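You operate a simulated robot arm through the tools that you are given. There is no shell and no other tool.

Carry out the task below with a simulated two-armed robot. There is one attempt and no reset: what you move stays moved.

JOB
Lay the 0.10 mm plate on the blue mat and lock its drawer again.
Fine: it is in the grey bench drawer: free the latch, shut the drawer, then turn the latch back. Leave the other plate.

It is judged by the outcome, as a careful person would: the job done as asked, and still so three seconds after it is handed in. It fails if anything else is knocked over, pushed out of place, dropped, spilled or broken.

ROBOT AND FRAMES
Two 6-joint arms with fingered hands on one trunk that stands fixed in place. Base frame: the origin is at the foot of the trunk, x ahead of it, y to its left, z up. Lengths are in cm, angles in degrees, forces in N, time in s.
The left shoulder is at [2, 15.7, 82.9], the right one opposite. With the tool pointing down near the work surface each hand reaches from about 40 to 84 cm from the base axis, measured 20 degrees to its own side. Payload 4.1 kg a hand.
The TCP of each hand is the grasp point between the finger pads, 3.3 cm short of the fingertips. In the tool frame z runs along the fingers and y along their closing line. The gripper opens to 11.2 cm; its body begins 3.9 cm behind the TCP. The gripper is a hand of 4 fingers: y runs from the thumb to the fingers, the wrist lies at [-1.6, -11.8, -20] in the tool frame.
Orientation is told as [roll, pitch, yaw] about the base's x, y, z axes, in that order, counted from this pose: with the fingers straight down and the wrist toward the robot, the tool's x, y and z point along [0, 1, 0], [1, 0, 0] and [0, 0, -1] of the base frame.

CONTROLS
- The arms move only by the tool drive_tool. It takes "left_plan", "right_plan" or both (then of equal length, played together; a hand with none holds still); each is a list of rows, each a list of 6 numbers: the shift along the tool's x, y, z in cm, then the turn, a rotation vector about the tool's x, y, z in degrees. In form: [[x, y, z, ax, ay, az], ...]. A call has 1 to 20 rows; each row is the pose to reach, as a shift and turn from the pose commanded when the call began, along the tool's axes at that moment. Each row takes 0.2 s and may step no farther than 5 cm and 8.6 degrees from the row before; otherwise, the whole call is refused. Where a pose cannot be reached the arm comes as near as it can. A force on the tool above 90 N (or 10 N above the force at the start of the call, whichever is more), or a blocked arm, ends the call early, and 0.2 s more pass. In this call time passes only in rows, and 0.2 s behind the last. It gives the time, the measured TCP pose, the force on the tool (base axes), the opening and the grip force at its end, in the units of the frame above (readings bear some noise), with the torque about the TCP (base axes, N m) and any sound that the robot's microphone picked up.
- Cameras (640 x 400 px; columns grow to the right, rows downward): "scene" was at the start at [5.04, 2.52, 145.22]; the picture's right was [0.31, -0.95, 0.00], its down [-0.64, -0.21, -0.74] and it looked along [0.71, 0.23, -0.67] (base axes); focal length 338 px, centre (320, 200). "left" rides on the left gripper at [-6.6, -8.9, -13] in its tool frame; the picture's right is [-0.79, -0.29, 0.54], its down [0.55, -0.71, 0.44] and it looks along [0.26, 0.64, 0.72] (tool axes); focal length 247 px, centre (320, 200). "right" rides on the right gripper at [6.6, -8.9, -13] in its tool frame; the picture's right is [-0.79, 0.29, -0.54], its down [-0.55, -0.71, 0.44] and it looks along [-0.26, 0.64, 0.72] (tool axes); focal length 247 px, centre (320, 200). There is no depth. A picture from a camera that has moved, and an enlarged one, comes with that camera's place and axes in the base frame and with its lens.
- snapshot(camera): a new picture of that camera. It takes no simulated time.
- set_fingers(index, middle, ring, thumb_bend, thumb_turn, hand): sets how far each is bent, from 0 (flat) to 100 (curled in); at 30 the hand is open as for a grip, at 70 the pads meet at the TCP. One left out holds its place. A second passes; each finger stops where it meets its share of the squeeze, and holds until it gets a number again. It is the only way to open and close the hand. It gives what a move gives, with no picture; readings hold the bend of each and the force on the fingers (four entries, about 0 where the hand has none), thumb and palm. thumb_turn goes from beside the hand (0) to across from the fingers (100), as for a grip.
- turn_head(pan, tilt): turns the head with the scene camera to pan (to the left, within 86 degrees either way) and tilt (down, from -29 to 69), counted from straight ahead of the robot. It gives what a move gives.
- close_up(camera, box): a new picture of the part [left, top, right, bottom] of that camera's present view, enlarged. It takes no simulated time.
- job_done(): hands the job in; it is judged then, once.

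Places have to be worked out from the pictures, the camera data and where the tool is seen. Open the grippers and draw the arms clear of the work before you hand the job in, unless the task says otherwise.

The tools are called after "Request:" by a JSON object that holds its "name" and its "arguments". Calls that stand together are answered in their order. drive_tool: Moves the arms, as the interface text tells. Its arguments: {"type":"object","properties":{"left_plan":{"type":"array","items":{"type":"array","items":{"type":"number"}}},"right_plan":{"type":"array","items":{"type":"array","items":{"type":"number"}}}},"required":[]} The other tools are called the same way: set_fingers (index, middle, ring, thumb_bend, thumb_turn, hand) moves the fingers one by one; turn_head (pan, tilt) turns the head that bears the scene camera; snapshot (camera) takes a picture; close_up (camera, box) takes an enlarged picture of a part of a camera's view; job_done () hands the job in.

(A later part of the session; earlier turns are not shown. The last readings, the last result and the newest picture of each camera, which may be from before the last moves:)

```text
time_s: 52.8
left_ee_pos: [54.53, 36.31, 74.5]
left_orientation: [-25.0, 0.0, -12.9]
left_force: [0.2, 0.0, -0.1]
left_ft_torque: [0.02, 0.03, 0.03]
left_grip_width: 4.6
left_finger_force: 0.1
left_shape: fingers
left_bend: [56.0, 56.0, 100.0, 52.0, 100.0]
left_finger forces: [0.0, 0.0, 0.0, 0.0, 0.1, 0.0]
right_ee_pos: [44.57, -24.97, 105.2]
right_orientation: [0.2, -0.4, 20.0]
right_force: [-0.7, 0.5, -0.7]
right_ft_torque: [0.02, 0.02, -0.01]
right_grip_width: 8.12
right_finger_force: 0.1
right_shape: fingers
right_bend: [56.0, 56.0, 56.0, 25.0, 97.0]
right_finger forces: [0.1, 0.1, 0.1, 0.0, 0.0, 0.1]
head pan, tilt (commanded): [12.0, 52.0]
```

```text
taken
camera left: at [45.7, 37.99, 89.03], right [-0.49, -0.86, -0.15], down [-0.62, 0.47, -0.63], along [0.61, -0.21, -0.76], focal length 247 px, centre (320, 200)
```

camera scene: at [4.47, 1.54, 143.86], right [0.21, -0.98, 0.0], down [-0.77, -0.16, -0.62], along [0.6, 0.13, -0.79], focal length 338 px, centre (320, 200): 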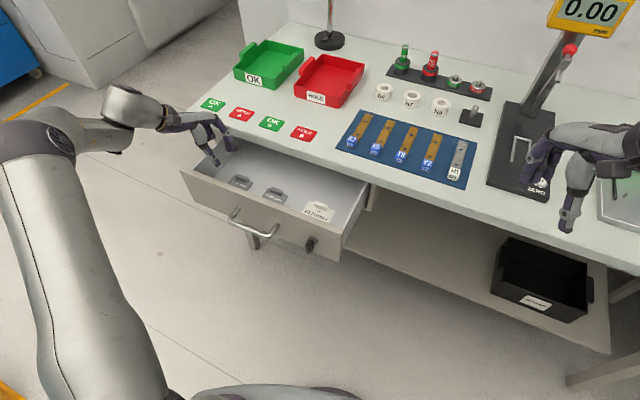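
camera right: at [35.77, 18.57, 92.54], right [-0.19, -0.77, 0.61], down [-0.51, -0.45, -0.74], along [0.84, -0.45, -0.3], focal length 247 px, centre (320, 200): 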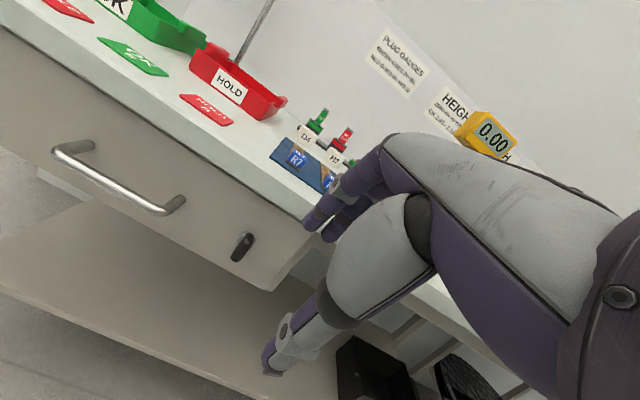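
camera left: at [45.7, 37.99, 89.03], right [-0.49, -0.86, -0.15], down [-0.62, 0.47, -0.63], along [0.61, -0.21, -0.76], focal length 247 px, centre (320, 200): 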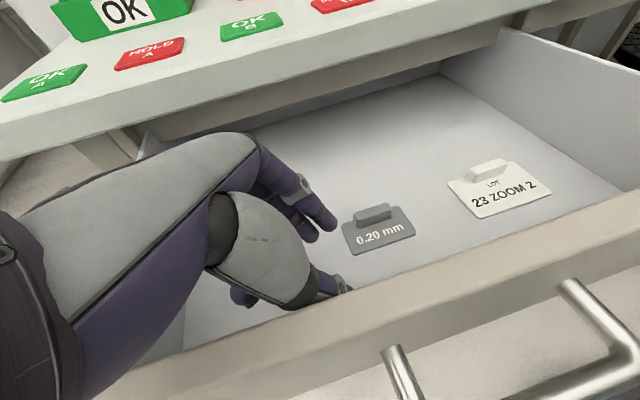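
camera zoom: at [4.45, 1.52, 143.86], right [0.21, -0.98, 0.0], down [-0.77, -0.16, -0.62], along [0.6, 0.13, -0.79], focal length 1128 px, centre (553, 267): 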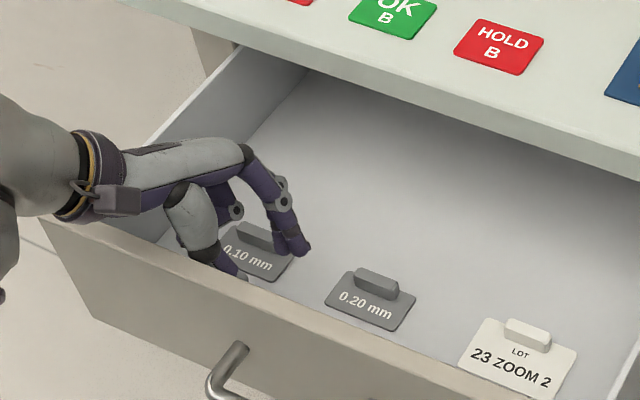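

The drawer followed the hand by about 5.9 cm, so the 0.10 tab is now at p≈50.1, well clear of the bench edge. I'll move the hand over the tab at the same height.

Request:
{"name": "drive_tool", "arguments": {"left_plan": [[0.8, 1.7, -1.3, 0, 0, 0], [3.0, 3.4, -2.2, 0, 0, 0], [5.2, 5.2, -3.0, 0, 0, 0]]}}

Request:
{"name": "snapshot", "arguments": {"camera": "left"}}

Request:
{"name": "close_up", "arguments": {"camera": "scene", "box": [180, 130, 280, 220]}}

Request:
{"name": "close_up", "arguments": {"camera": "right", "box": [40, 0, 140, 62]}}

```text
time_s: 53.5
left_ee_pos: [60.97, 40.91, 74.97]
left_orientation: [-25.0, 0.0, -13.0]
left_force: [-0.3, -0.5, 0.2]
left_ft_torque: [0.0, 0.02, 0.04]
left_grip_width: 4.61
left_finger_force: 0.0
left_shape: fingers
left_bend: [56.0, 56.0, 100.0, 52.0, 100.0]
left_finger forces: [0.0, 0.1, 0.0, 0.0, 0.0, 0.0]
right_ee_pos: [44.52, -25.1, 105.26]
right_orientation: [0.2, -0.4, 20.0]
right_force: [-0.6, -0.1, 0.5]
right_ft_torque: [0.03, 0.05, -0.03]
right_grip_width: 8.12
right_finger_force: 0.0
right_shape: fingers
right_bend: [56.0, 56.0, 56.0, 25.0, 97.0]
right_finger forces: [0.2, 0.0, 0.1, 0.0, 0.1, 0.0]
head pan, tilt (commanded): [12.0, 52.0]
```

```text
taken
camera left: at [52.14, 42.47, 89.63], right [-0.49, -0.86, -0.15], down [-0.62, 0.47, -0.63], along [0.61, -0.21, -0.76], focal length 247 px, centre (320, 200)
```

left: 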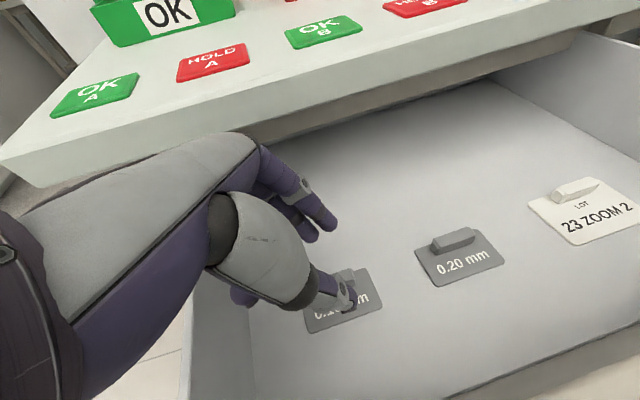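

```text
4.44 times, centred on (230, 175) of scene
camera zoom: at [4.42, 1.5, 143.86], right [0.21, -0.98, 0.0], down [-0.77, -0.16, -0.62], along [0.6, 0.13, -0.79], focal length 1504 px, centre (720, 311)
```

zoom: 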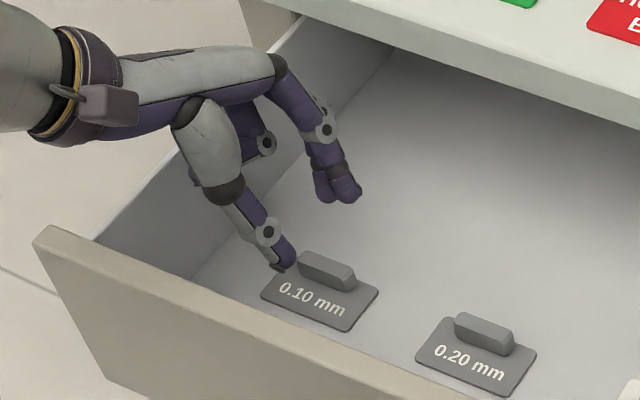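

```text
6.40 times, centred on (90, 31) of right
camera zoom: at [33.89, -21.95, 118.27], right [0.54, -0.65, 0.54], down [-0.48, -0.76, -0.44], along [0.7, -0.02, -0.72], focal length 1581 px, centre (1792, 1282)
```

zoom: 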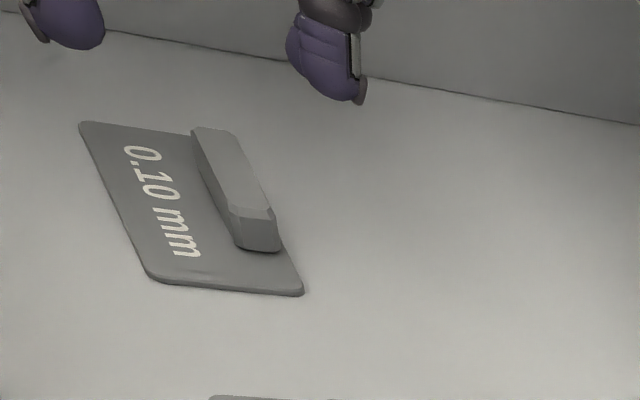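

The full 0.10 plate is visible: about 6.8 × 3.6 cm, tab along its back edge at p≈50.1, q≈52.55, with the hand centred over it. I'll lower straight down around the tab.

Request:
{"name": "drive_tool", "arguments": {"left_plan": [[0.56, 0, 1.21, 0, 0, 0], [1.13, 0, 2.41, 0, 0, 0], [1.69, 0, 3.62, 0, 0, 0]]}}

Request:
{"name": "close_up", "arguments": {"camera": "left", "box": [220, 180, 420, 360]}}

Request:
{"name": "close_up", "arguments": {"camera": "scene", "box": [180, 130, 280, 220]}}

Request:
{"name": "close_up", "arguments": {"camera": "right", "box": [40, 0, 140, 62]}}

```text
time_s: 54.4
left_ee_pos: [60.96, 41.03, 71.05]
left_orientation: [-25.1, 0.0, -12.9]
left_force: [0.9, 0.0, 0.4]
left_ft_torque: [0.04, -0.01, 0.0]
left_grip_width: 4.61
left_finger_force: 0.0
left_shape: fingers
left_bend: [56.0, 56.0, 100.0, 52.0, 100.0]
left_finger forces: [0.0, 0.1, 0.0, 0.0, 0.0, 0.1]
right_ee_pos: [44.53, -25.02, 105.27]
right_orientation: [0.1, -0.5, 20.1]
right_force: [-0.2, 0.2, 0.4]
right_ft_torque: [-0.02, 0.02, 0.0]
right_grip_width: 8.11
right_finger_force: 0.0
right_shape: fingers
right_bend: [56.0, 56.0, 56.0, 25.0, 97.0]
right_finger forces: [0.1, 0.0, 0.1, 0.0, 0.0, 0.1]
head pan, tilt (commanded): [12.0, 52.0]
```

```text
2.22 times, centred on (320, 270) of left
camera zoom: at [52.19, 42.53, 85.58], right [-0.49, -0.86, -0.15], down [-0.62, 0.47, -0.63], along [0.61, -0.21, -0.76], focal length 549 px, centre (320, 44)
```

zoom: 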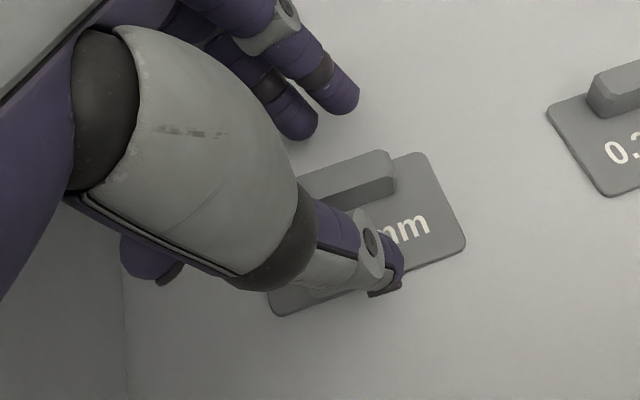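

```text
4.44 times, centred on (230, 175) of scene
camera zoom: at [4.43, 1.52, 143.86], right [0.21, -0.98, 0.0], down [-0.77, -0.16, -0.62], along [0.6, 0.13, -0.79], focal length 1504 px, centre (720, 311)
```

zoom: 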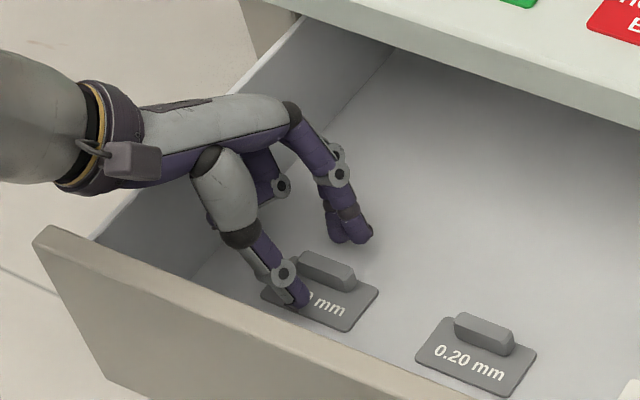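

```text
6.40 times, centred on (90, 31) of right
camera zoom: at [33.9, -21.94, 118.27], right [0.54, -0.65, 0.54], down [-0.48, -0.76, -0.44], along [0.7, -0.02, -0.72], focal length 1581 px, centre (1792, 1282)
```

zoom: 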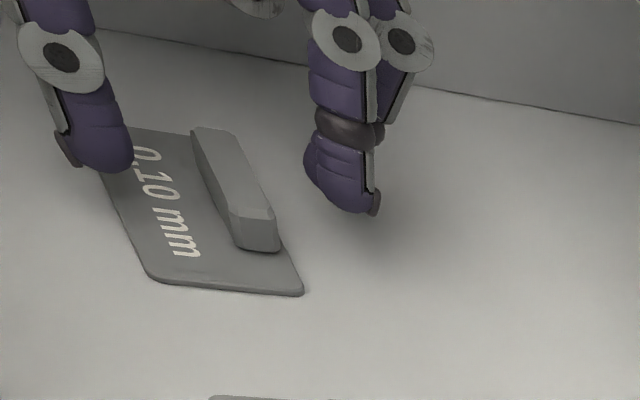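

Thumb and fingers straddle the tab with no contact. I'll go down the last 0.8 cm and close gently on it.

Request:
{"name": "drive_tool", "arguments": {"left_plan": [[0.17, 0, 0.36, 0, 0, 0], [0.34, 0, 0.72, 0, 0, 0]]}}

Request:
{"name": "set_fingers", "arguments": {"hand": "left", "index": 75, "middle": 75, "thumb_bend": 75}}

Request:
{"name": "close_up", "arguments": {"camera": "left", "box": [220, 180, 420, 360]}}

Request:
{"name": "close_up", "arguments": {"camera": "right", "box": [40, 0, 140, 62]}}

```text
time_s: 55.0
left_ee_pos: [60.96, 40.96, 70.21]
left_orientation: [-25.0, -0.2, -13.0]
left_force: [-0.1, -0.1, 0.8]
left_ft_torque: [-0.03, -0.01, -0.01]
left_grip_width: 4.6
left_finger_force: 0.9
left_shape: fingers
left_bend: [56.0, 56.0, 100.0, 52.0, 100.0]
left_finger forces: [0.0, 0.6, 0.1, 0.1, 0.1, 0.1]
right_ee_pos: [44.48, -25.03, 105.2]
right_orientation: [0.2, -0.4, 20.0]
right_force: [-1.3, 0.2, -0.5]
right_ft_torque: [-0.06, 0.0, 0.01]
right_grip_width: 8.11
right_finger_force: 0.0
right_shape: fingers
right_bend: [56.0, 56.0, 56.0, 25.0, 97.0]
right_finger forces: [0.0, 0.1, 0.0, 0.1, 0.0, 0.0]
head pan, tilt (commanded): [12.0, 52.0]
```

```text
time_s: 56.0
left_ee_pos: [60.89, 40.96, 70.09]
left_orientation: [-25.1, -0.1, -13.0]
left_force: [0.2, -0.2, 0.4]
left_ft_torque: [0.0, 0.06, 0.0]
left_grip_width: 0.95
left_finger_force: 13.0
left_shape: fingers
left_bend: [73.0, 73.0, 100.0, 66.0, 100.0]
left_finger forces: [7.5, 5.7, 0.0, 0.1, 13.2, 0.1]
right_ee_pos: [44.48, -25.05, 105.21]
right_orientation: [0.2, -0.4, 20.0]
right_force: [-0.6, 0.3, 0.4]
right_ft_torque: [0.04, -0.05, -0.01]
right_grip_width: 8.11
right_finger_force: 0.0
right_shape: fingers
right_bend: [56.0, 56.0, 56.0, 25.0, 97.0]
right_finger forces: [0.0, 0.0, 0.0, 0.0, 0.0, 0.0]
head pan, tilt (commanded): [12.0, 52.0]
```

```text
2.22 times, centred on (320, 270) of left
camera zoom: at [52.18, 42.62, 84.77], right [-0.49, -0.86, -0.15], down [-0.62, 0.47, -0.63], along [0.61, -0.21, -0.76], focal length 549 px, centre (320, 44)
```

zoom: 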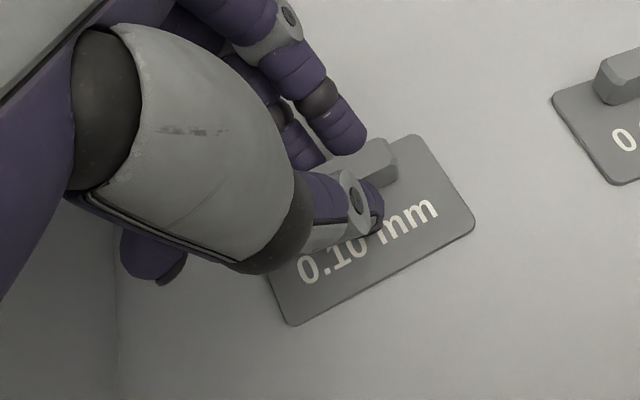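

```text
6.40 times, centred on (90, 31) of right
camera zoom: at [33.9, -21.93, 118.27], right [0.54, -0.65, 0.54], down [-0.48, -0.76, -0.44], along [0.7, -0.02, -0.72], focal length 1581 px, centre (1792, 1282)
```

zoom: 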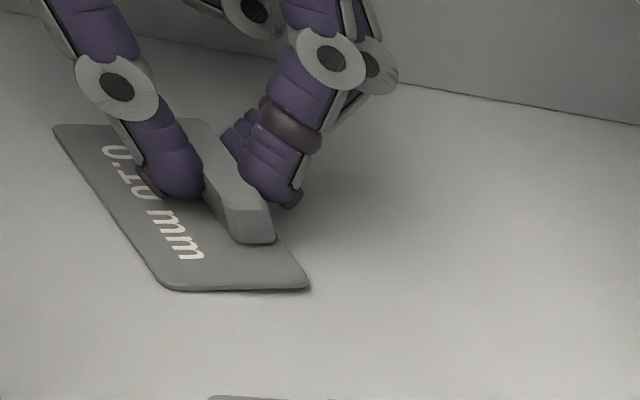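

The tab is held (index 7.5 N, middle 5.7 N, thumb 13 N), with the plate skewed slightly in yaw. I'll lift it gently a few centimetres and check.

Request:
{"name": "drive_tool", "arguments": {"left_plan": [[-0.21, 0, -0.45, 0, 0, 0], [-0.63, 0, -1.36, 0, 0, 0], [-1.27, 0, -2.72, 0, 0, 0], [-2.12, 0, -4.53, 0, 0, 0]]}}

Request:
{"name": "close_up", "arguments": {"camera": "left", "box": [220, 180, 420, 360]}}

Request:
{"name": "close_up", "arguments": {"camera": "right", "box": [40, 0, 140, 62]}}

Request:
{"name": "close_up", "arguments": {"camera": "scene", "box": [180, 130, 280, 220]}}

```text
time_s: 57.0
left_ee_pos: [61.15, 41.03, 75.14]
left_orientation: [-25.1, -0.1, -13.0]
left_force: [0.2, -0.7, -0.5]
left_ft_torque: [0.0, 0.01, -0.02]
left_grip_width: 0.94
left_finger_force: 13.3
left_shape: fingers
left_bend: [73.0, 73.0, 100.0, 66.0, 100.0]
left_finger forces: [7.6, 5.8, 0.1, 0.0, 13.3, 0.0]
right_ee_pos: [44.59, -25.0, 105.2]
right_orientation: [0.2, -0.5, 20.0]
right_force: [-0.6, -0.5, 0.1]
right_ft_torque: [0.01, 0.0, -0.01]
right_grip_width: 8.13
right_finger_force: 0.1
right_shape: fingers
right_bend: [56.0, 56.0, 56.0, 25.0, 97.0]
right_finger forces: [0.0, 0.1, 0.0, 0.0, 0.1, 0.0]
head pan, tilt (commanded): [12.0, 52.0]
```

```text
2.22 times, centred on (320, 270) of left
camera zoom: at [52.29, 42.6, 89.73], right [-0.49, -0.86, -0.15], down [-0.62, 0.47, -0.63], along [0.61, -0.21, -0.76], focal length 549 px, centre (320, 44)
```

zoom: 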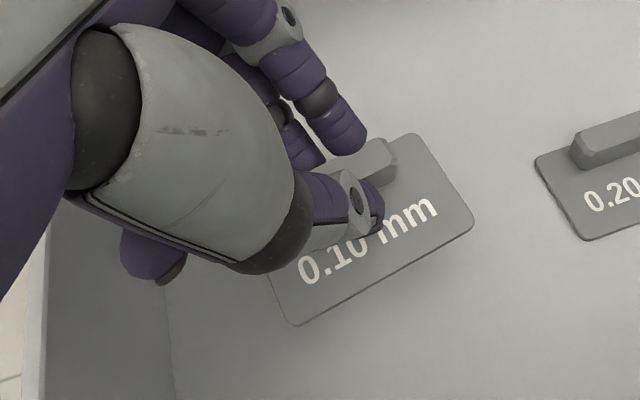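

```text
6.40 times, centred on (90, 31) of right
camera zoom: at [33.91, -21.93, 118.27], right [0.54, -0.65, 0.54], down [-0.48, -0.76, -0.44], along [0.7, -0.02, -0.72], focal length 1581 px, centre (1792, 1282)
```

zoom: 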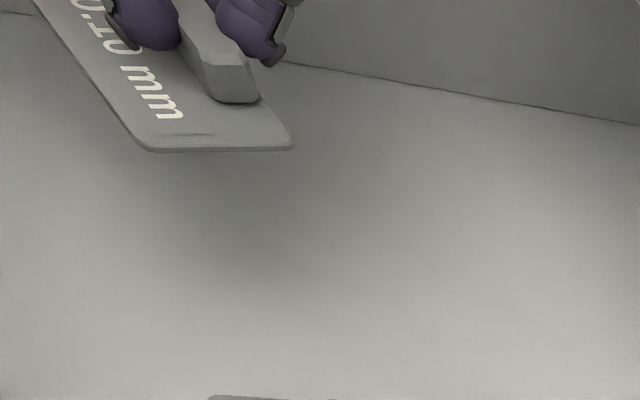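

```text
4.44 times, centred on (230, 175) of scene
camera zoom: at [4.45, 1.53, 143.86], right [0.21, -0.98, 0.0], down [-0.77, -0.16, -0.62], along [0.6, 0.13, -0.79], focal length 1504 px, centre (720, 311)
```

zoom: 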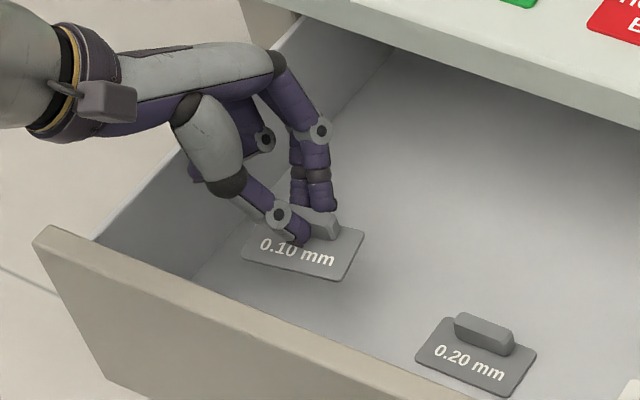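

The plate lifts cleanly and hangs level, rotated about 10° counter-clockwise relative to the hand. I'll raise it well above the drawer and bench, moving toward the middle.

Request:
{"name": "drive_tool", "arguments": {"left_plan": [[-1.2, 0, -2.3, 0, 0, 0], [-2.9, -0.1, -4.3, 0, 0, 0], [-5.3, -0.2, -5.8, 0, 0, 0], [-8.0, -0.3, -7.0, 0, 0, 0], [-11.0, -0.4, -8.2, 0, 0, 0], [-14.2, -0.5, -9.4, 0, 0, 0], [-17.5, -0.57, -10.5, 0, 0, 0]]}}

Request:
{"name": "snapshot", "arguments": {"camera": "scene"}}

Request:
{"name": "snapshot", "arguments": {"camera": "left"}}

```text
time_s: 58.5
left_ee_pos: [57.83, 29.91, 91.96]
left_orientation: [-25.1, -0.1, -13.0]
left_force: [0.9, 0.2, -0.2]
left_ft_torque: [-0.02, 0.01, 0.02]
left_grip_width: 0.95
left_finger_force: 13.3
left_shape: fingers
left_bend: [73.0, 73.0, 100.0, 66.0, 100.0]
left_finger forces: [7.5, 5.6, 0.0, 0.1, 13.2, 0.0]
right_ee_pos: [44.65, -25.05, 105.22]
right_orientation: [0.3, -0.4, 20.0]
right_force: [0.3, 0.8, 0.3]
right_ft_torque: [-0.05, 0.04, -0.06]
right_grip_width: 8.15
right_finger_force: 0.1
right_shape: fingers
right_bend: [56.0, 56.0, 56.0, 25.0, 97.0]
right_finger forces: [0.0, 0.0, 0.0, 0.0, 0.0, 0.0]
head pan, tilt (commanded): [12.0, 52.0]
```

```text
taken
camera scene: at [4.46, 1.56, 143.86], right [0.21, -0.98, 0.0], down [-0.77, -0.16, -0.62], along [0.6, 0.13, -0.79], focal length 338 px, centre (320, 200)
```

scene: 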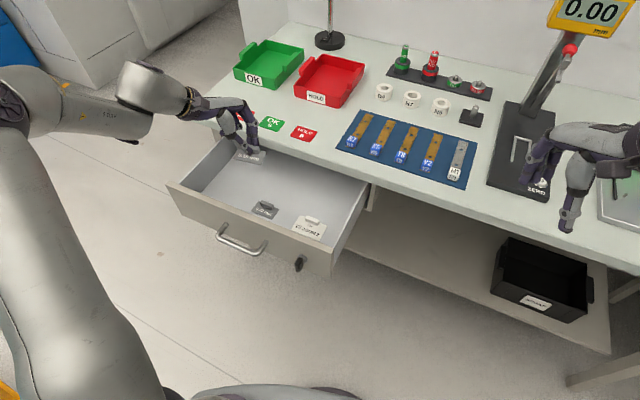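

```text
taken
camera left: at [49.11, 31.56, 106.67], right [-0.49, -0.86, -0.15], down [-0.62, 0.47, -0.63], along [0.61, -0.21, -0.76], focal length 247 px, centre (320, 200)
```

left: 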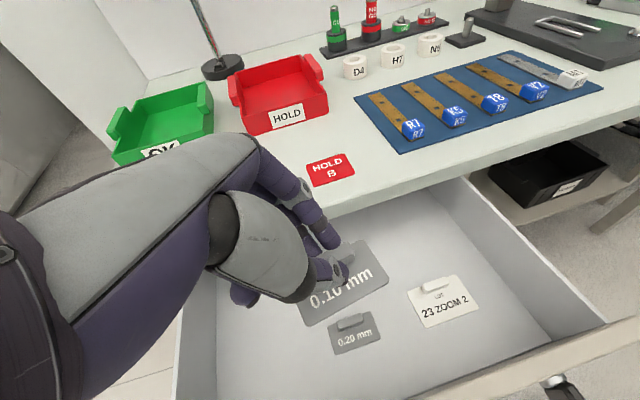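

The plate is held steady at z≈92 and the other two plates are undisturbed. I'll rotate the hand 40° about vertical while moving toward the mat, then check.

Request:
{"name": "drive_tool", "arguments": {"left_plan": [[-1.8, 1.7, 0.7, -3.38, 0, -7.25], [-3.6, 3.4, 1.4, -6.76, 0, -14.5], [-5.4, 5.1, 2.1, -10.1, 0, -21.75], [-7.2, 6.8, 2.8, -13.5, 0, -29.0], [-9.0, 8.5, 3.5, -16.9, 0, -36.25]]}}

Request:
{"name": "snapshot", "arguments": {"camera": "scene"}}

Request:
{"name": "snapshot", "arguments": {"camera": "left"}}

```text
time_s: 59.8
left_ee_pos: [63.94, 18.85, 92.74]
left_orientation: [-25.0, -0.1, 27.1]
left_force: [-0.2, 0.8, 0.9]
left_ft_torque: [-0.06, -0.03, -0.02]
left_grip_width: 0.89
left_finger_force: 12.4
left_shape: fingers
left_bend: [74.0, 73.0, 100.0, 66.0, 100.0]
left_finger forces: [7.2, 5.3, 0.1, 0.0, 12.5, 0.1]
left hand out of reach, approached as far as the arm can: row 3, 4
right_ee_pos: [44.5, -25.01, 105.26]
right_orientation: [0.2, -0.4, 20.0]
right_force: [1.3, 0.9, -0.2]
right_ft_torque: [-0.07, -0.01, -0.01]
right_grip_width: 8.12
right_finger_force: 0.1
right_shape: fingers
right_bend: [56.0, 56.0, 56.0, 25.0, 97.0]
right_finger forces: [0.0, 0.0, 0.0, 0.0, 0.0, 0.0]
head pan, tilt (commanded): [12.0, 52.0]
```

```text
taken
camera scene: at [4.42, 1.62, 143.86], right [0.21, -0.98, 0.0], down [-0.77, -0.16, -0.62], along [0.6, 0.13, -0.79], focal length 338 px, centre (320, 200)
```

scene: 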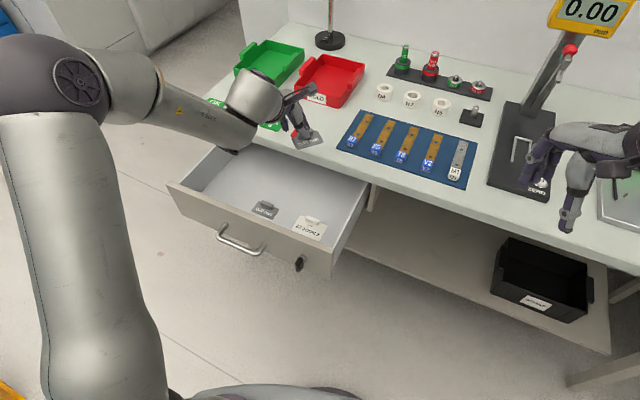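

```text
taken
camera left: at [56.33, 14.49, 107.31], right [0.18, -0.97, -0.15], down [-0.78, -0.04, -0.63], along [0.61, 0.23, -0.76], focal length 247 px, centre (320, 200)
```

left: 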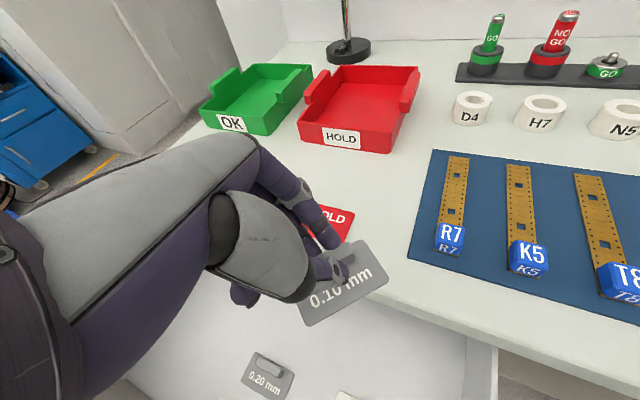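

The move went well and the plate is steady over the bench front at yaw 27°. I'll complete the remaining 40° and hover over the gap between straps R7 and K5.

Request:
{"name": "drive_tool", "arguments": {"left_plan": [[-2.97, 0.37, 1.65, -3.38, 0, -7.25], [-5.94, 0.74, 3.3, -6.76, 0, -14.5], [-8.91, 1.1, 4.96, -10.1, 0, -21.75], [-11.88, 1.47, 6.61, -13.5, 0, -29.0], [-14.85, 1.84, 8.26, -16.9, 0, -36.25]]}}

Request:
{"name": "close_up", "arguments": {"camera": "scene", "box": [300, 80, 480, 200]}}

Request:
{"name": "snapshot", "arguments": {"camera": "left"}}

```text
time_s: 61.0
left_ee_pos: [73.13, 4.64, 91.63]
left_orientation: [-25.0, 0.1, 67.1]
left_force: [-0.9, 0.6, -0.2]
left_ft_torque: [-0.05, 0.04, -0.06]
left_grip_width: 0.88
left_finger_force: 12.5
left_shape: fingers
left_bend: [74.0, 73.0, 100.0, 66.0, 100.0]
left_finger forces: [7.2, 5.2, 0.0, 0.0, 12.2, 0.0]
right_ee_pos: [44.64, -24.93, 105.29]
right_orientation: [0.2, -0.4, 20.0]
right_force: [0.6, -0.6, 0.7]
right_ft_torque: [-0.07, -0.02, 0.0]
right_grip_width: 8.11
right_finger_force: 0.0
right_shape: fingers
right_bend: [56.0, 56.0, 56.0, 25.0, 97.0]
right_finger forces: [0.0, 0.0, 0.0, 0.1, 0.0, 0.1]
head pan, tilt (commanded): [12.0, 52.0]
```

```text
3.33 times, centred on (390, 140) of scene
camera zoom: at [4.4, 1.59, 143.86], right [0.21, -0.98, 0.0], down [-0.77, -0.16, -0.62], along [0.6, 0.13, -0.79], focal length 1128 px, centre (87, 400)
```

zoom: 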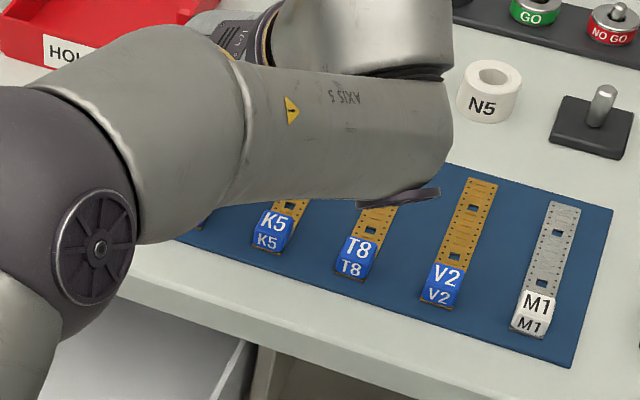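

```text
taken
camera left: at [70.21, -3.73, 106.2], right [0.76, -0.63, -0.15], down [-0.57, -0.53, -0.63], along [0.31, 0.56, -0.76], focal length 247 px, centre (320, 200)
```

left: 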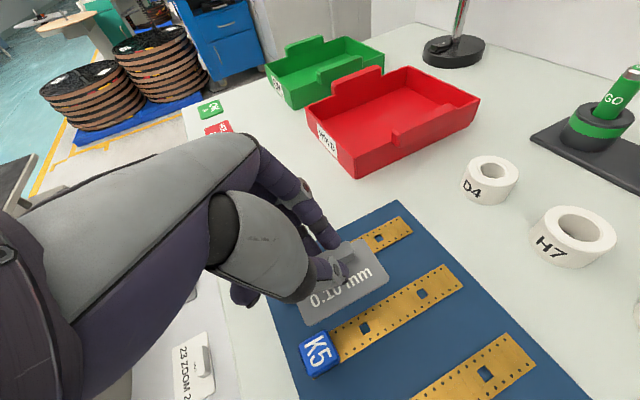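

The hand is hovering over the mat at (73.1, 4.6, 91.6). I'll enlarge the hand camera's view to check the plate's alignment with the straps.

Request:
{"name": "close_up", "arguments": {"camera": "left", "box": [260, 190, 480, 390]}}

Request:
{"name": "close_up", "arguments": {"camera": "right", "box": [160, 60, 400, 220]}}

```text
2.00 times, centred on (370, 290) of left
camera zoom: at [70.21, -3.73, 106.2], right [0.76, -0.63, -0.15], down [-0.57, -0.53, -0.63], along [0.31, 0.56, -0.76], focal length 494 px, centre (220, 20)
```

zoom: 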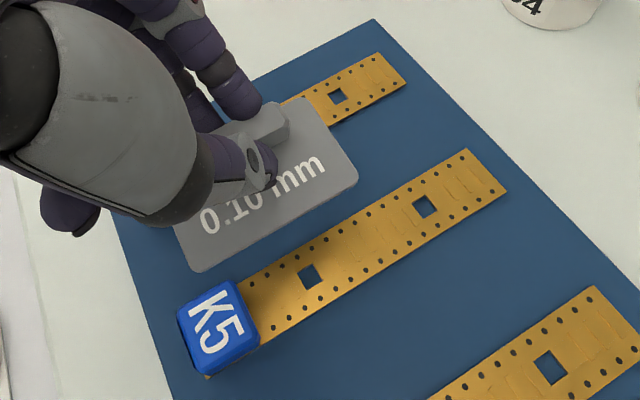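

```text
2.50 times, centred on (280, 140) of right
camera zoom: at [33.88, -21.87, 118.28], right [0.54, -0.65, 0.54], down [-0.48, -0.76, -0.44], along [0.7, -0.02, -0.72], focal length 617 px, centre (420, 350)
```

zoom: 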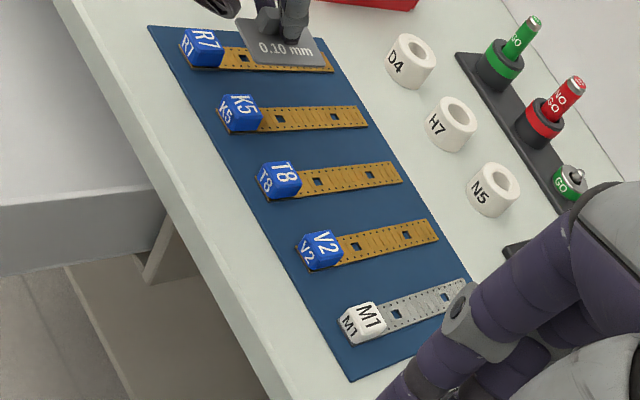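

The plate sits almost exactly over the gap: its edges are at q≈17.7–21.3 against strap edges at 17.55 and 21.7, with about 1.6° of yaw error. I'll correct the yaw, shift 1.2 cm deeper to clear the blocks, and lower partway.

Request:
{"name": "drive_tool", "arguments": {"left_plan": [[-0.53, 0.15, 0.3, -0.35, 0, -0.75], [-0.6, 0.3, 1.2, -0.7, 0, -1.5], [-0.17, 0.3, 2.4, -0.7, 0, -1.5]]}}

Request:
{"name": "close_up", "arguments": {"camera": "left", "box": [260, 190, 480, 390]}}

Request:
{"name": "close_up", "arguments": {"camera": "right", "box": [200, 50, 320, 130]}}

```text
time_s: 61.8
left_ee_pos: [74.44, 4.1, 89.48]
left_orientation: [-25.0, 0.0, 68.6]
left_force: [-0.3, 0.4, -0.2]
left_ft_torque: [0.0, -0.03, -0.01]
left_grip_width: 0.88
left_finger_force: 11.7
left_shape: fingers
left_bend: [74.0, 73.0, 100.0, 66.0, 100.0]
left_finger forces: [7.1, 5.0, 0.1, 0.0, 12.2, 0.0]
right_ee_pos: [44.53, -24.97, 105.29]
right_orientation: [0.1, -0.3, 20.0]
right_force: [-0.6, 0.2, 0.6]
right_ft_torque: [0.01, -0.01, 0.0]
right_grip_width: 8.12
right_finger_force: 0.0
right_shape: fingers
right_bend: [56.0, 56.0, 56.0, 25.0, 97.0]
right_finger forces: [0.1, 0.0, 0.1, 0.1, 0.0, 0.1]
head pan, tilt (commanded): [12.0, 52.0]
```

```text
2.00 times, centred on (370, 290) of left
camera zoom: at [71.64, -4.2, 104.05], right [0.78, -0.61, -0.15], down [-0.55, -0.55, -0.63], along [0.3, 0.57, -0.76], focal length 494 px, centre (220, 20)
```

zoom: 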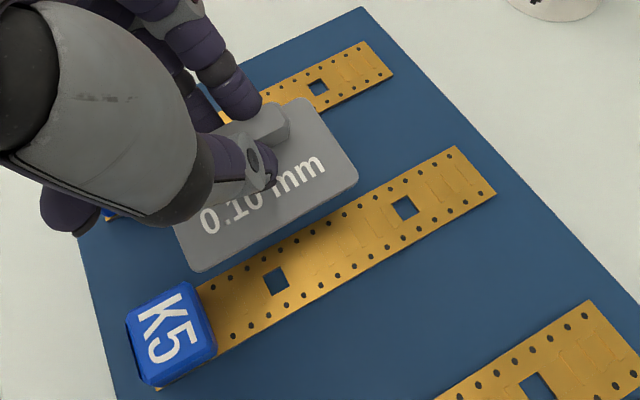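

```text
5.00 times, centred on (260, 90) of right
camera zoom: at [33.9, -21.93, 118.27], right [0.54, -0.65, 0.54], down [-0.48, -0.76, -0.44], along [0.7, -0.02, -0.72], focal length 1235 px, centre (620, 750)
```

zoom: 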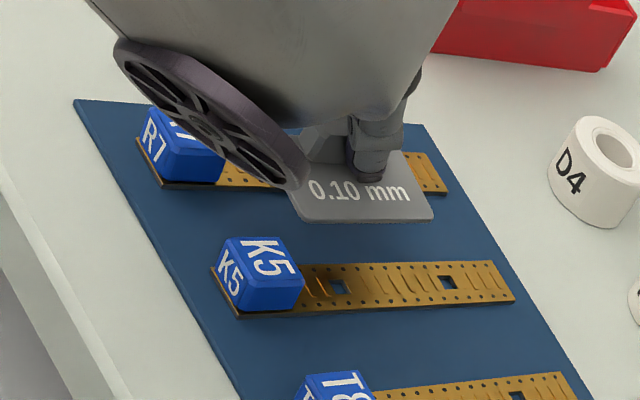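

The plate's edge now runs parallel to the K5 strap, at q≈17.58 against the strap's 17.55, so it needs about 0.25 cm left to centre in the gap. I'll shift and lower to just above the mat.

Request:
{"name": "drive_tool", "arguments": {"left_plan": [[0.1, 0.25, 0.2, 0, 0, 0], [0.5, 0.25, 1.1, 0, 0, 0], [0.96, 0.25, 1.98, 0, 0, 0]]}}

Request:
{"name": "close_up", "arguments": {"camera": "left", "box": [260, 190, 480, 390]}}

Request:
{"name": "close_up", "arguments": {"camera": "right", "box": [200, 50, 320, 130]}}

```text
time_s: 62.5
left_ee_pos: [74.45, 4.4, 87.27]
left_orientation: [-25.1, 0.1, 68.8]
left_force: [0.3, 0.0, 0.5]
left_ft_torque: [0.03, 0.0, 0.01]
left_grip_width: 0.88
left_finger_force: 11.8
left_shape: fingers
left_bend: [74.0, 73.0, 100.0, 66.0, 100.0]
left_finger forces: [7.1, 5.2, 0.0, 0.0, 12.1, 0.0]
right_ee_pos: [44.64, -24.88, 105.24]
right_orientation: [0.2, -0.5, 20.0]
right_force: [-0.2, 0.4, 0.0]
right_ft_torque: [0.01, 0.03, -0.02]
right_grip_width: 8.13
right_finger_force: 0.0
right_shape: fingers
right_bend: [56.0, 56.0, 56.0, 25.0, 97.0]
right_finger forces: [0.0, 0.0, 0.0, 0.1, 0.0, 0.0]
head pan, tilt (commanded): [12.0, 52.0]
```

```text
2.00 times, centred on (370, 290) of left
camera zoom: at [71.75, -3.96, 101.83], right [0.78, -0.61, -0.15], down [-0.55, -0.55, -0.63], along [0.3, 0.57, -0.76], focal length 494 px, centre (220, 20)
```

zoom: 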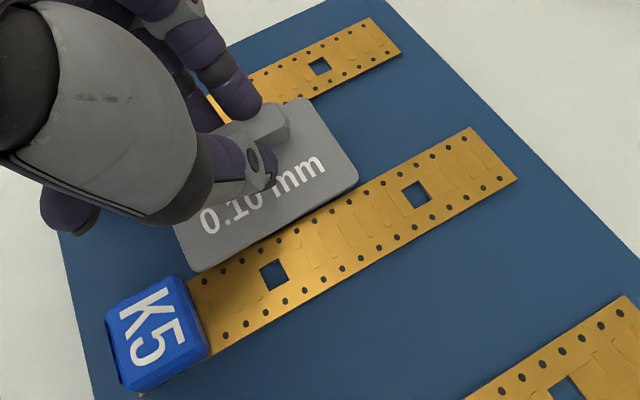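

```text
5.00 times, centred on (260, 90) of right
camera zoom: at [33.9, -21.93, 118.27], right [0.54, -0.65, 0.54], down [-0.48, -0.76, -0.44], along [0.7, -0.02, -0.72], focal length 1235 px, centre (620, 750)
```

zoom: 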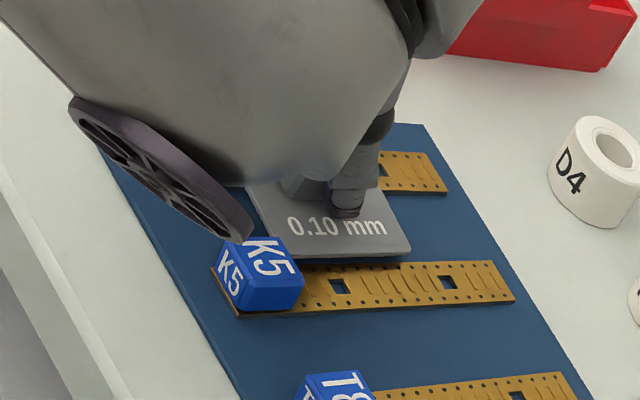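

The plate looks centred in the gap with about 0.3 cm to spare each side, just above the mat. I'll lower in fine steps and watch for contact force.

Request:
{"name": "drive_tool", "arguments": {"left_plan": [[0.06, 0, 0.14, 0, 0, 0], [0.13, 0, 0.27, 0, 0, 0]]}}

Request:
{"name": "close_up", "arguments": {"camera": "left", "box": [300, 200, 420, 310]}}

Request:
{"name": "close_up", "arguments": {"camera": "right", "box": [230, 70, 310, 120]}}

```text
time_s: 63.1
left_ee_pos: [74.45, 4.32, 86.98]
left_orientation: [-25.1, 0.1, 68.5]
left_force: [-0.1, 0.0, -0.4]
left_ft_torque: [0.01, 0.03, 0.0]
left_grip_width: 0.87
left_finger_force: 12.0
left_shape: fingers
left_bend: [74.0, 73.0, 100.0, 66.0, 100.0]
left_finger forces: [7.1, 5.1, 0.0, 0.0, 12.2, 0.1]
right_ee_pos: [44.58, -25.05, 105.26]
right_orientation: [0.2, -0.4, 19.9]
right_force: [-0.6, 0.5, 0.3]
right_ft_torque: [0.0, -0.01, -0.05]
right_grip_width: 8.14
right_finger_force: 0.0
right_shape: fingers
right_bend: [56.0, 56.0, 56.0, 25.0, 97.0]
right_finger forces: [0.0, 0.0, 0.1, 0.0, 0.1, 0.0]
head pan, tilt (commanded): [12.0, 52.0]
```

```text
3.64 times, centred on (360, 255) of left
camera zoom: at [71.72, -3.98, 101.53], right [0.78, -0.61, -0.15], down [-0.55, -0.55, -0.63], along [0.3, 0.57, -0.76], focal length 898 px, centre (174, 0)
```

zoom: 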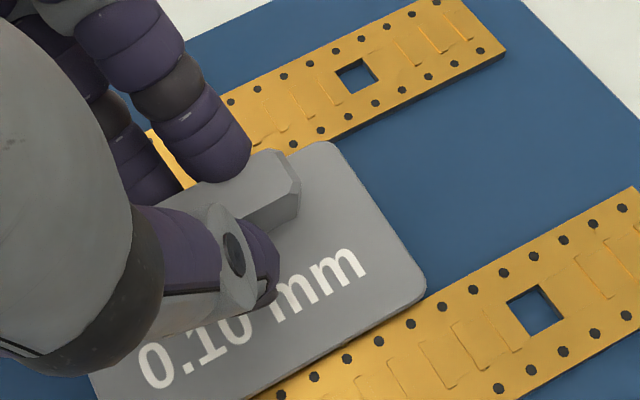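

```text
8.00 times, centred on (270, 95) of right
camera zoom: at [33.9, -21.93, 118.27], right [0.54, -0.65, 0.54], down [-0.48, -0.76, -0.44], along [0.7, -0.02, -0.72], focal length 1976 px, centre (720, 1040)
```

zoom: 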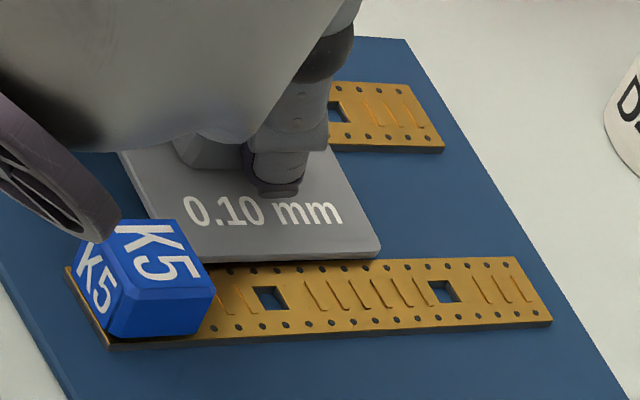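

There's no contact yet. The plate's near edge looks almost flush with the K5 strap edge, so I'll zoom tighter to refine position and yaw before setting it down.

Request:
{"name": "close_up", "arguments": {"camera": "left", "box": [330, 260, 400, 304]}}

Request:
{"name": "close_up", "arguments": {"camera": "left", "box": [310, 290, 380, 334]}}

Request:
{"name": "close_up", "arguments": {"camera": "left", "box": [330, 220, 400, 264]}}

```text
9.09 times, centred on (365, 282) of left
camera zoom: at [71.72, -3.98, 101.53], right [0.78, -0.61, -0.15], down [-0.55, -0.55, -0.63], along [0.3, 0.57, -0.76], focal length 2245 px, centre (-89, -546)
```

zoom: 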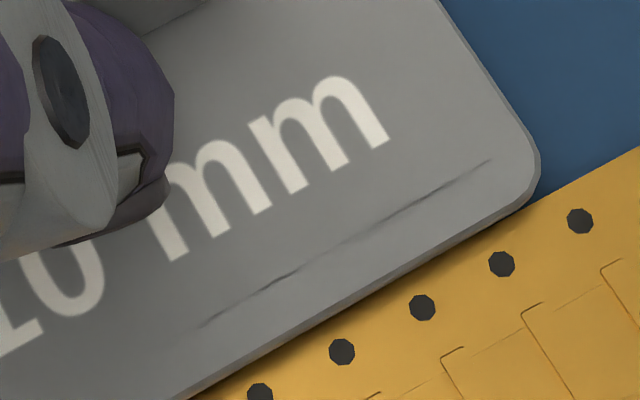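

```text
9.09 times, centred on (345, 312) of left
camera zoom: at [71.72, -3.98, 101.53], right [0.78, -0.61, -0.15], down [-0.55, -0.55, -0.63], along [0.3, 0.57, -0.76], focal length 2245 px, centre (93, -818)
```

zoom: 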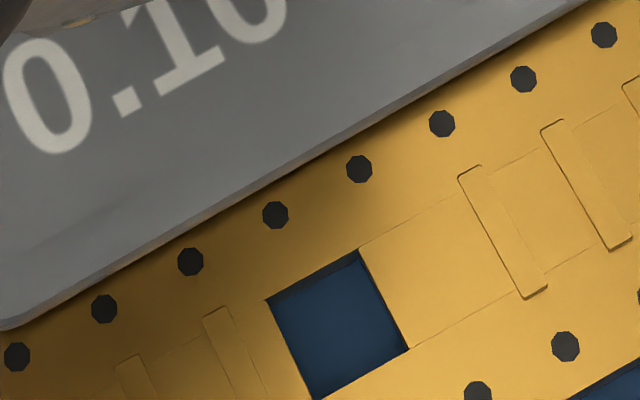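

```text
9.09 times, centred on (365, 242) of left
camera zoom: at [71.72, -3.98, 101.53], right [0.78, -0.61, -0.15], down [-0.55, -0.55, -0.63], along [0.3, 0.57, -0.76], focal length 2245 px, centre (-89, -182)
```

zoom: 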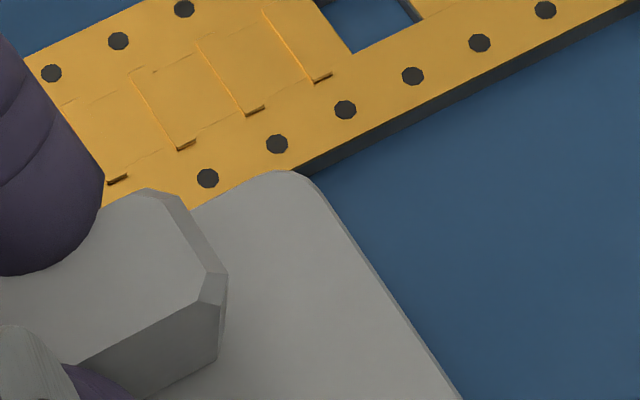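

The zooms show the plate overlapping the K5 strap edge by about 1 mm at its near end, with about 2 mm free on the R7 side. I'll nudge it 0.15 cm left, turn 1° clockwise, and re-check.

Request:
{"name": "drive_tool", "arguments": {"left_plan": [[0.02, 0.15, -0.01, 0.42, 0, 0.91]]}}

Request:
{"name": "close_up", "arguments": {"camera": "left", "box": [310, 290, 380, 334]}}

Request:
{"name": "close_up", "arguments": {"camera": "left", "box": [330, 220, 400, 264]}}

Request:
{"name": "close_up", "arguments": {"camera": "right", "box": [240, 85, 290, 116]}}

```text
time_s: 63.5
left_ee_pos: [74.61, 4.48, 86.89]
left_orientation: [-25.0, 0.0, 67.6]
left_force: [-0.4, -0.7, -0.4]
left_ft_torque: [0.0, 0.04, -0.01]
left_grip_width: 0.88
left_finger_force: 12.2
left_shape: fingers
left_bend: [74.0, 73.0, 100.0, 66.0, 100.0]
left_finger forces: [7.2, 5.2, 0.1, 0.0, 12.2, 0.0]
right_ee_pos: [44.61, -25.06, 105.12]
right_orientation: [0.1, -0.3, 20.1]
right_force: [0.2, -0.8, -0.9]
right_ft_torque: [-0.03, 0.0, 0.02]
right_grip_width: 8.14
right_finger_force: 0.1
right_shape: fingers
right_bend: [56.0, 56.0, 56.0, 25.0, 97.0]
right_finger forces: [0.0, 0.0, 0.0, 0.1, 0.0, 0.0]
head pan, tilt (commanded): [12.0, 52.0]
```

```text
9.09 times, centred on (345, 312) of left
camera zoom: at [71.63, -3.79, 101.5], right [0.77, -0.62, -0.15], down [-0.56, -0.54, -0.63], along [0.31, 0.57, -0.76], focal length 2245 px, centre (93, -818)
```

zoom: 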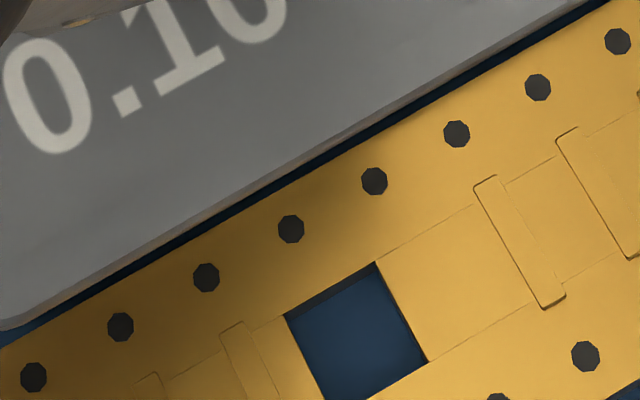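

```text
9.09 times, centred on (365, 242) of left
camera zoom: at [71.63, -3.79, 101.5], right [0.77, -0.62, -0.15], down [-0.56, -0.54, -0.63], along [0.31, 0.57, -0.76], focal length 2245 px, centre (-89, -182)
```

zoom: 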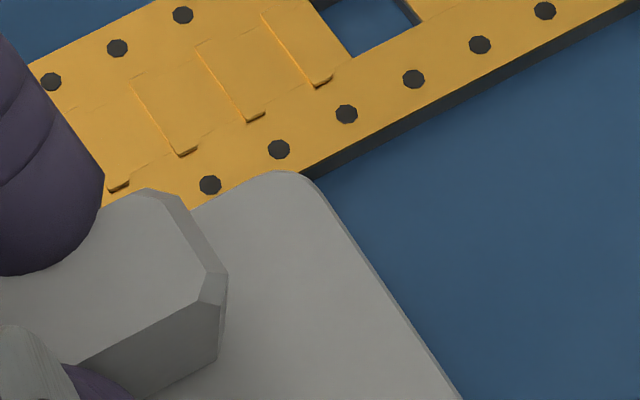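

```text
12.80 times, centred on (265, 100) of right
camera zoom: at [33.9, -21.94, 118.26], right [0.54, -0.65, 0.54], down [-0.48, -0.76, -0.44], along [0.7, -0.02, -0.72], focal length 3161 px, centre (1024, 1474)
```

zoom: 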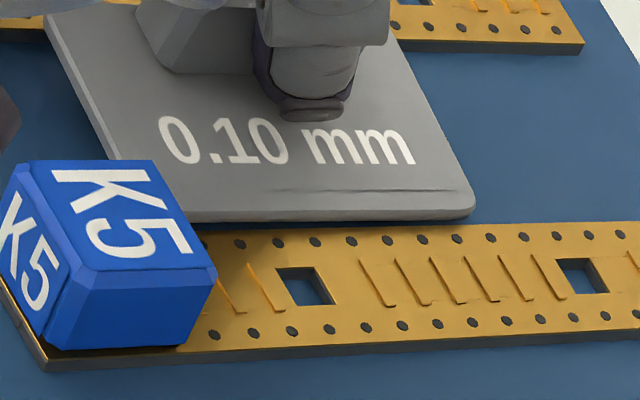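

The plate is now centred, with a thin blue sliver visible along K5 and a similar margin on the R7 side. I'll lower straight down in millimetre steps, watching the force.

Request:
{"name": "drive_tool", "arguments": {"left_plan": [[0.042, 0, 0.09, 0, 0, 0], [0.085, 0, 0.18, 0, 0, 0]]}}

Request:
{"name": "close_up", "arguments": {"camera": "left", "box": [310, 290, 380, 334]}}

Request:
{"name": "close_up", "arguments": {"camera": "right", "box": [240, 85, 290, 116]}}

```text
time_s: 64.2
left_ee_pos: [74.56, 4.46, 86.69]
left_orientation: [-25.0, 0.1, 67.7]
left_force: [-0.4, 1.0, -0.2]
left_ft_torque: [-0.01, 0.01, 0.02]
left_grip_width: 0.86
left_finger_force: 12.1
left_shape: fingers
left_bend: [74.0, 73.0, 100.0, 66.0, 100.0]
left_finger forces: [7.1, 5.2, 0.0, 0.1, 12.1, 0.0]
right_ee_pos: [44.49, -25.02, 105.3]
right_orientation: [0.2, -0.4, 20.0]
right_force: [0.5, 0.5, 0.1]
right_ft_torque: [-0.02, 0.04, 0.05]
right_grip_width: 8.11
right_finger_force: 0.1
right_shape: fingers
right_bend: [56.0, 56.0, 56.0, 25.0, 97.0]
right_finger forces: [0.1, 0.0, 0.0, 0.1, 0.1, 0.0]
head pan, tilt (commanded): [12.0, 52.0]
```

```text
9.09 times, centred on (345, 312) of left
camera zoom: at [71.61, -3.79, 101.32], right [0.77, -0.62, -0.15], down [-0.56, -0.54, -0.63], along [0.31, 0.57, -0.76], focal length 2245 px, centre (93, -818)
```

zoom: 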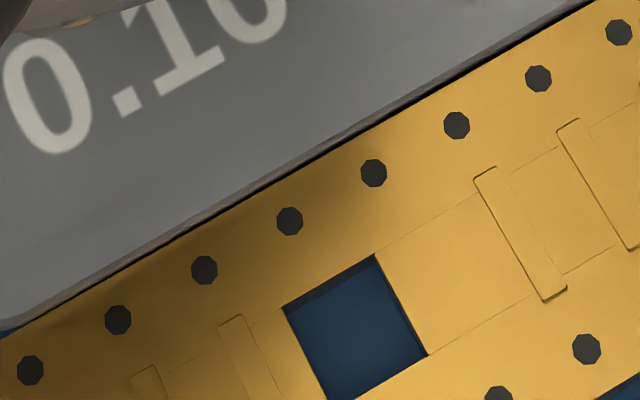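

```text
12.80 times, centred on (265, 100) of right
camera zoom: at [33.9, -21.93, 118.27], right [0.54, -0.65, 0.54], down [-0.48, -0.76, -0.44], along [0.7, -0.02, -0.72], focal length 3161 px, centre (1024, 1474)
```

zoom: 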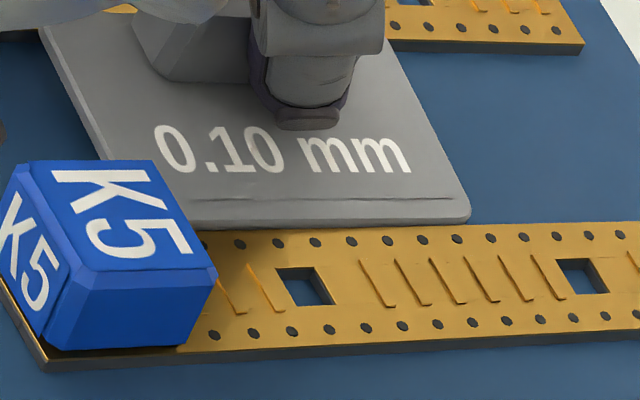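

Still no contact and the near edge is just about flush with K5. I'll check the R7 side and shift slightly left before lowering further.

Request:
{"name": "drive_tool", "arguments": {"left_plan": [[0.01, 0.07, 0.0, 0, 0, 0]]}}

Request:
{"name": "close_up", "arguments": {"camera": "left", "box": [310, 290, 380, 334]}}

Request:
{"name": "close_up", "arguments": {"camera": "left", "box": [330, 220, 400, 264]}}

Request:
{"name": "close_up", "arguments": {"camera": "right", "box": [240, 70, 300, 108]}}

```text
time_s: 64.5
left_ee_pos: [74.47, 4.68, 86.63]
left_orientation: [-25.1, -0.1, 67.7]
left_force: [0.1, -0.9, -0.3]
left_ft_torque: [0.0, 0.0, -0.01]
left_grip_width: 0.87
left_finger_force: 12.2
left_shape: fingers
left_bend: [74.0, 73.0, 100.0, 66.0, 100.0]
left_finger forces: [7.2, 5.0, 0.0, 0.1, 12.2, 0.0]
right_ee_pos: [44.56, -24.97, 105.15]
right_orientation: [0.3, -0.5, 20.0]
right_force: [1.5, -0.3, -0.2]
right_ft_torque: [0.01, -0.01, -0.02]
right_grip_width: 8.12
right_finger_force: 0.1
right_shape: fingers
right_bend: [56.0, 56.0, 56.0, 25.0, 97.0]
right_finger forces: [0.1, 0.0, 0.0, 0.0, 0.0, 0.0]
head pan, tilt (commanded): [12.0, 52.0]
```

```text
9.09 times, centred on (345, 312) of left
camera zoom: at [71.62, -3.71, 101.31], right [0.77, -0.62, -0.15], down [-0.56, -0.54, -0.63], along [0.31, 0.57, -0.76], focal length 2245 px, centre (93, -818)
```

zoom: 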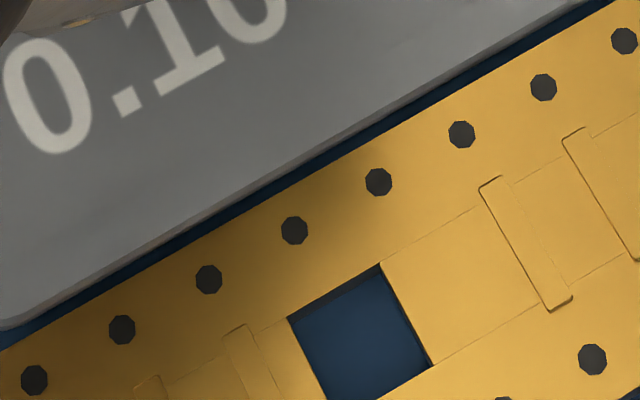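

```text
9.09 times, centred on (365, 242) of left
camera zoom: at [71.62, -3.71, 101.31], right [0.77, -0.62, -0.15], down [-0.56, -0.54, -0.63], along [0.31, 0.57, -0.76], focal length 2245 px, centre (-89, -182)
```

zoom: 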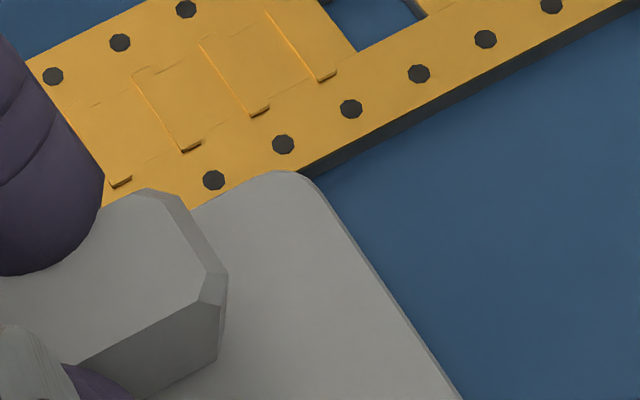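

```text
10.53 times, centred on (270, 89) of right
camera zoom: at [33.9, -21.94, 118.27], right [0.54, -0.65, 0.54], down [-0.48, -0.76, -0.44], along [0.7, -0.02, -0.72], focal length 2600 px, centre (846, 1368)
```

zoom: 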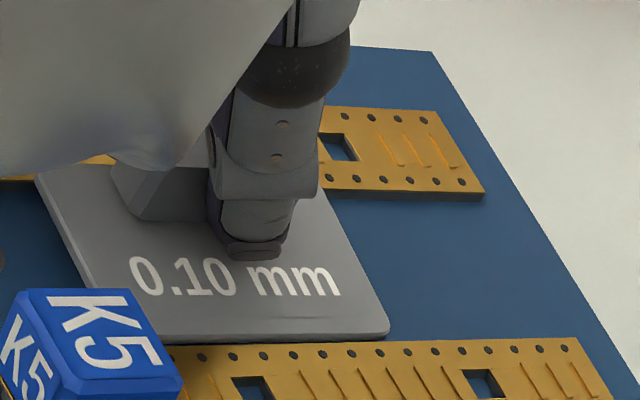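

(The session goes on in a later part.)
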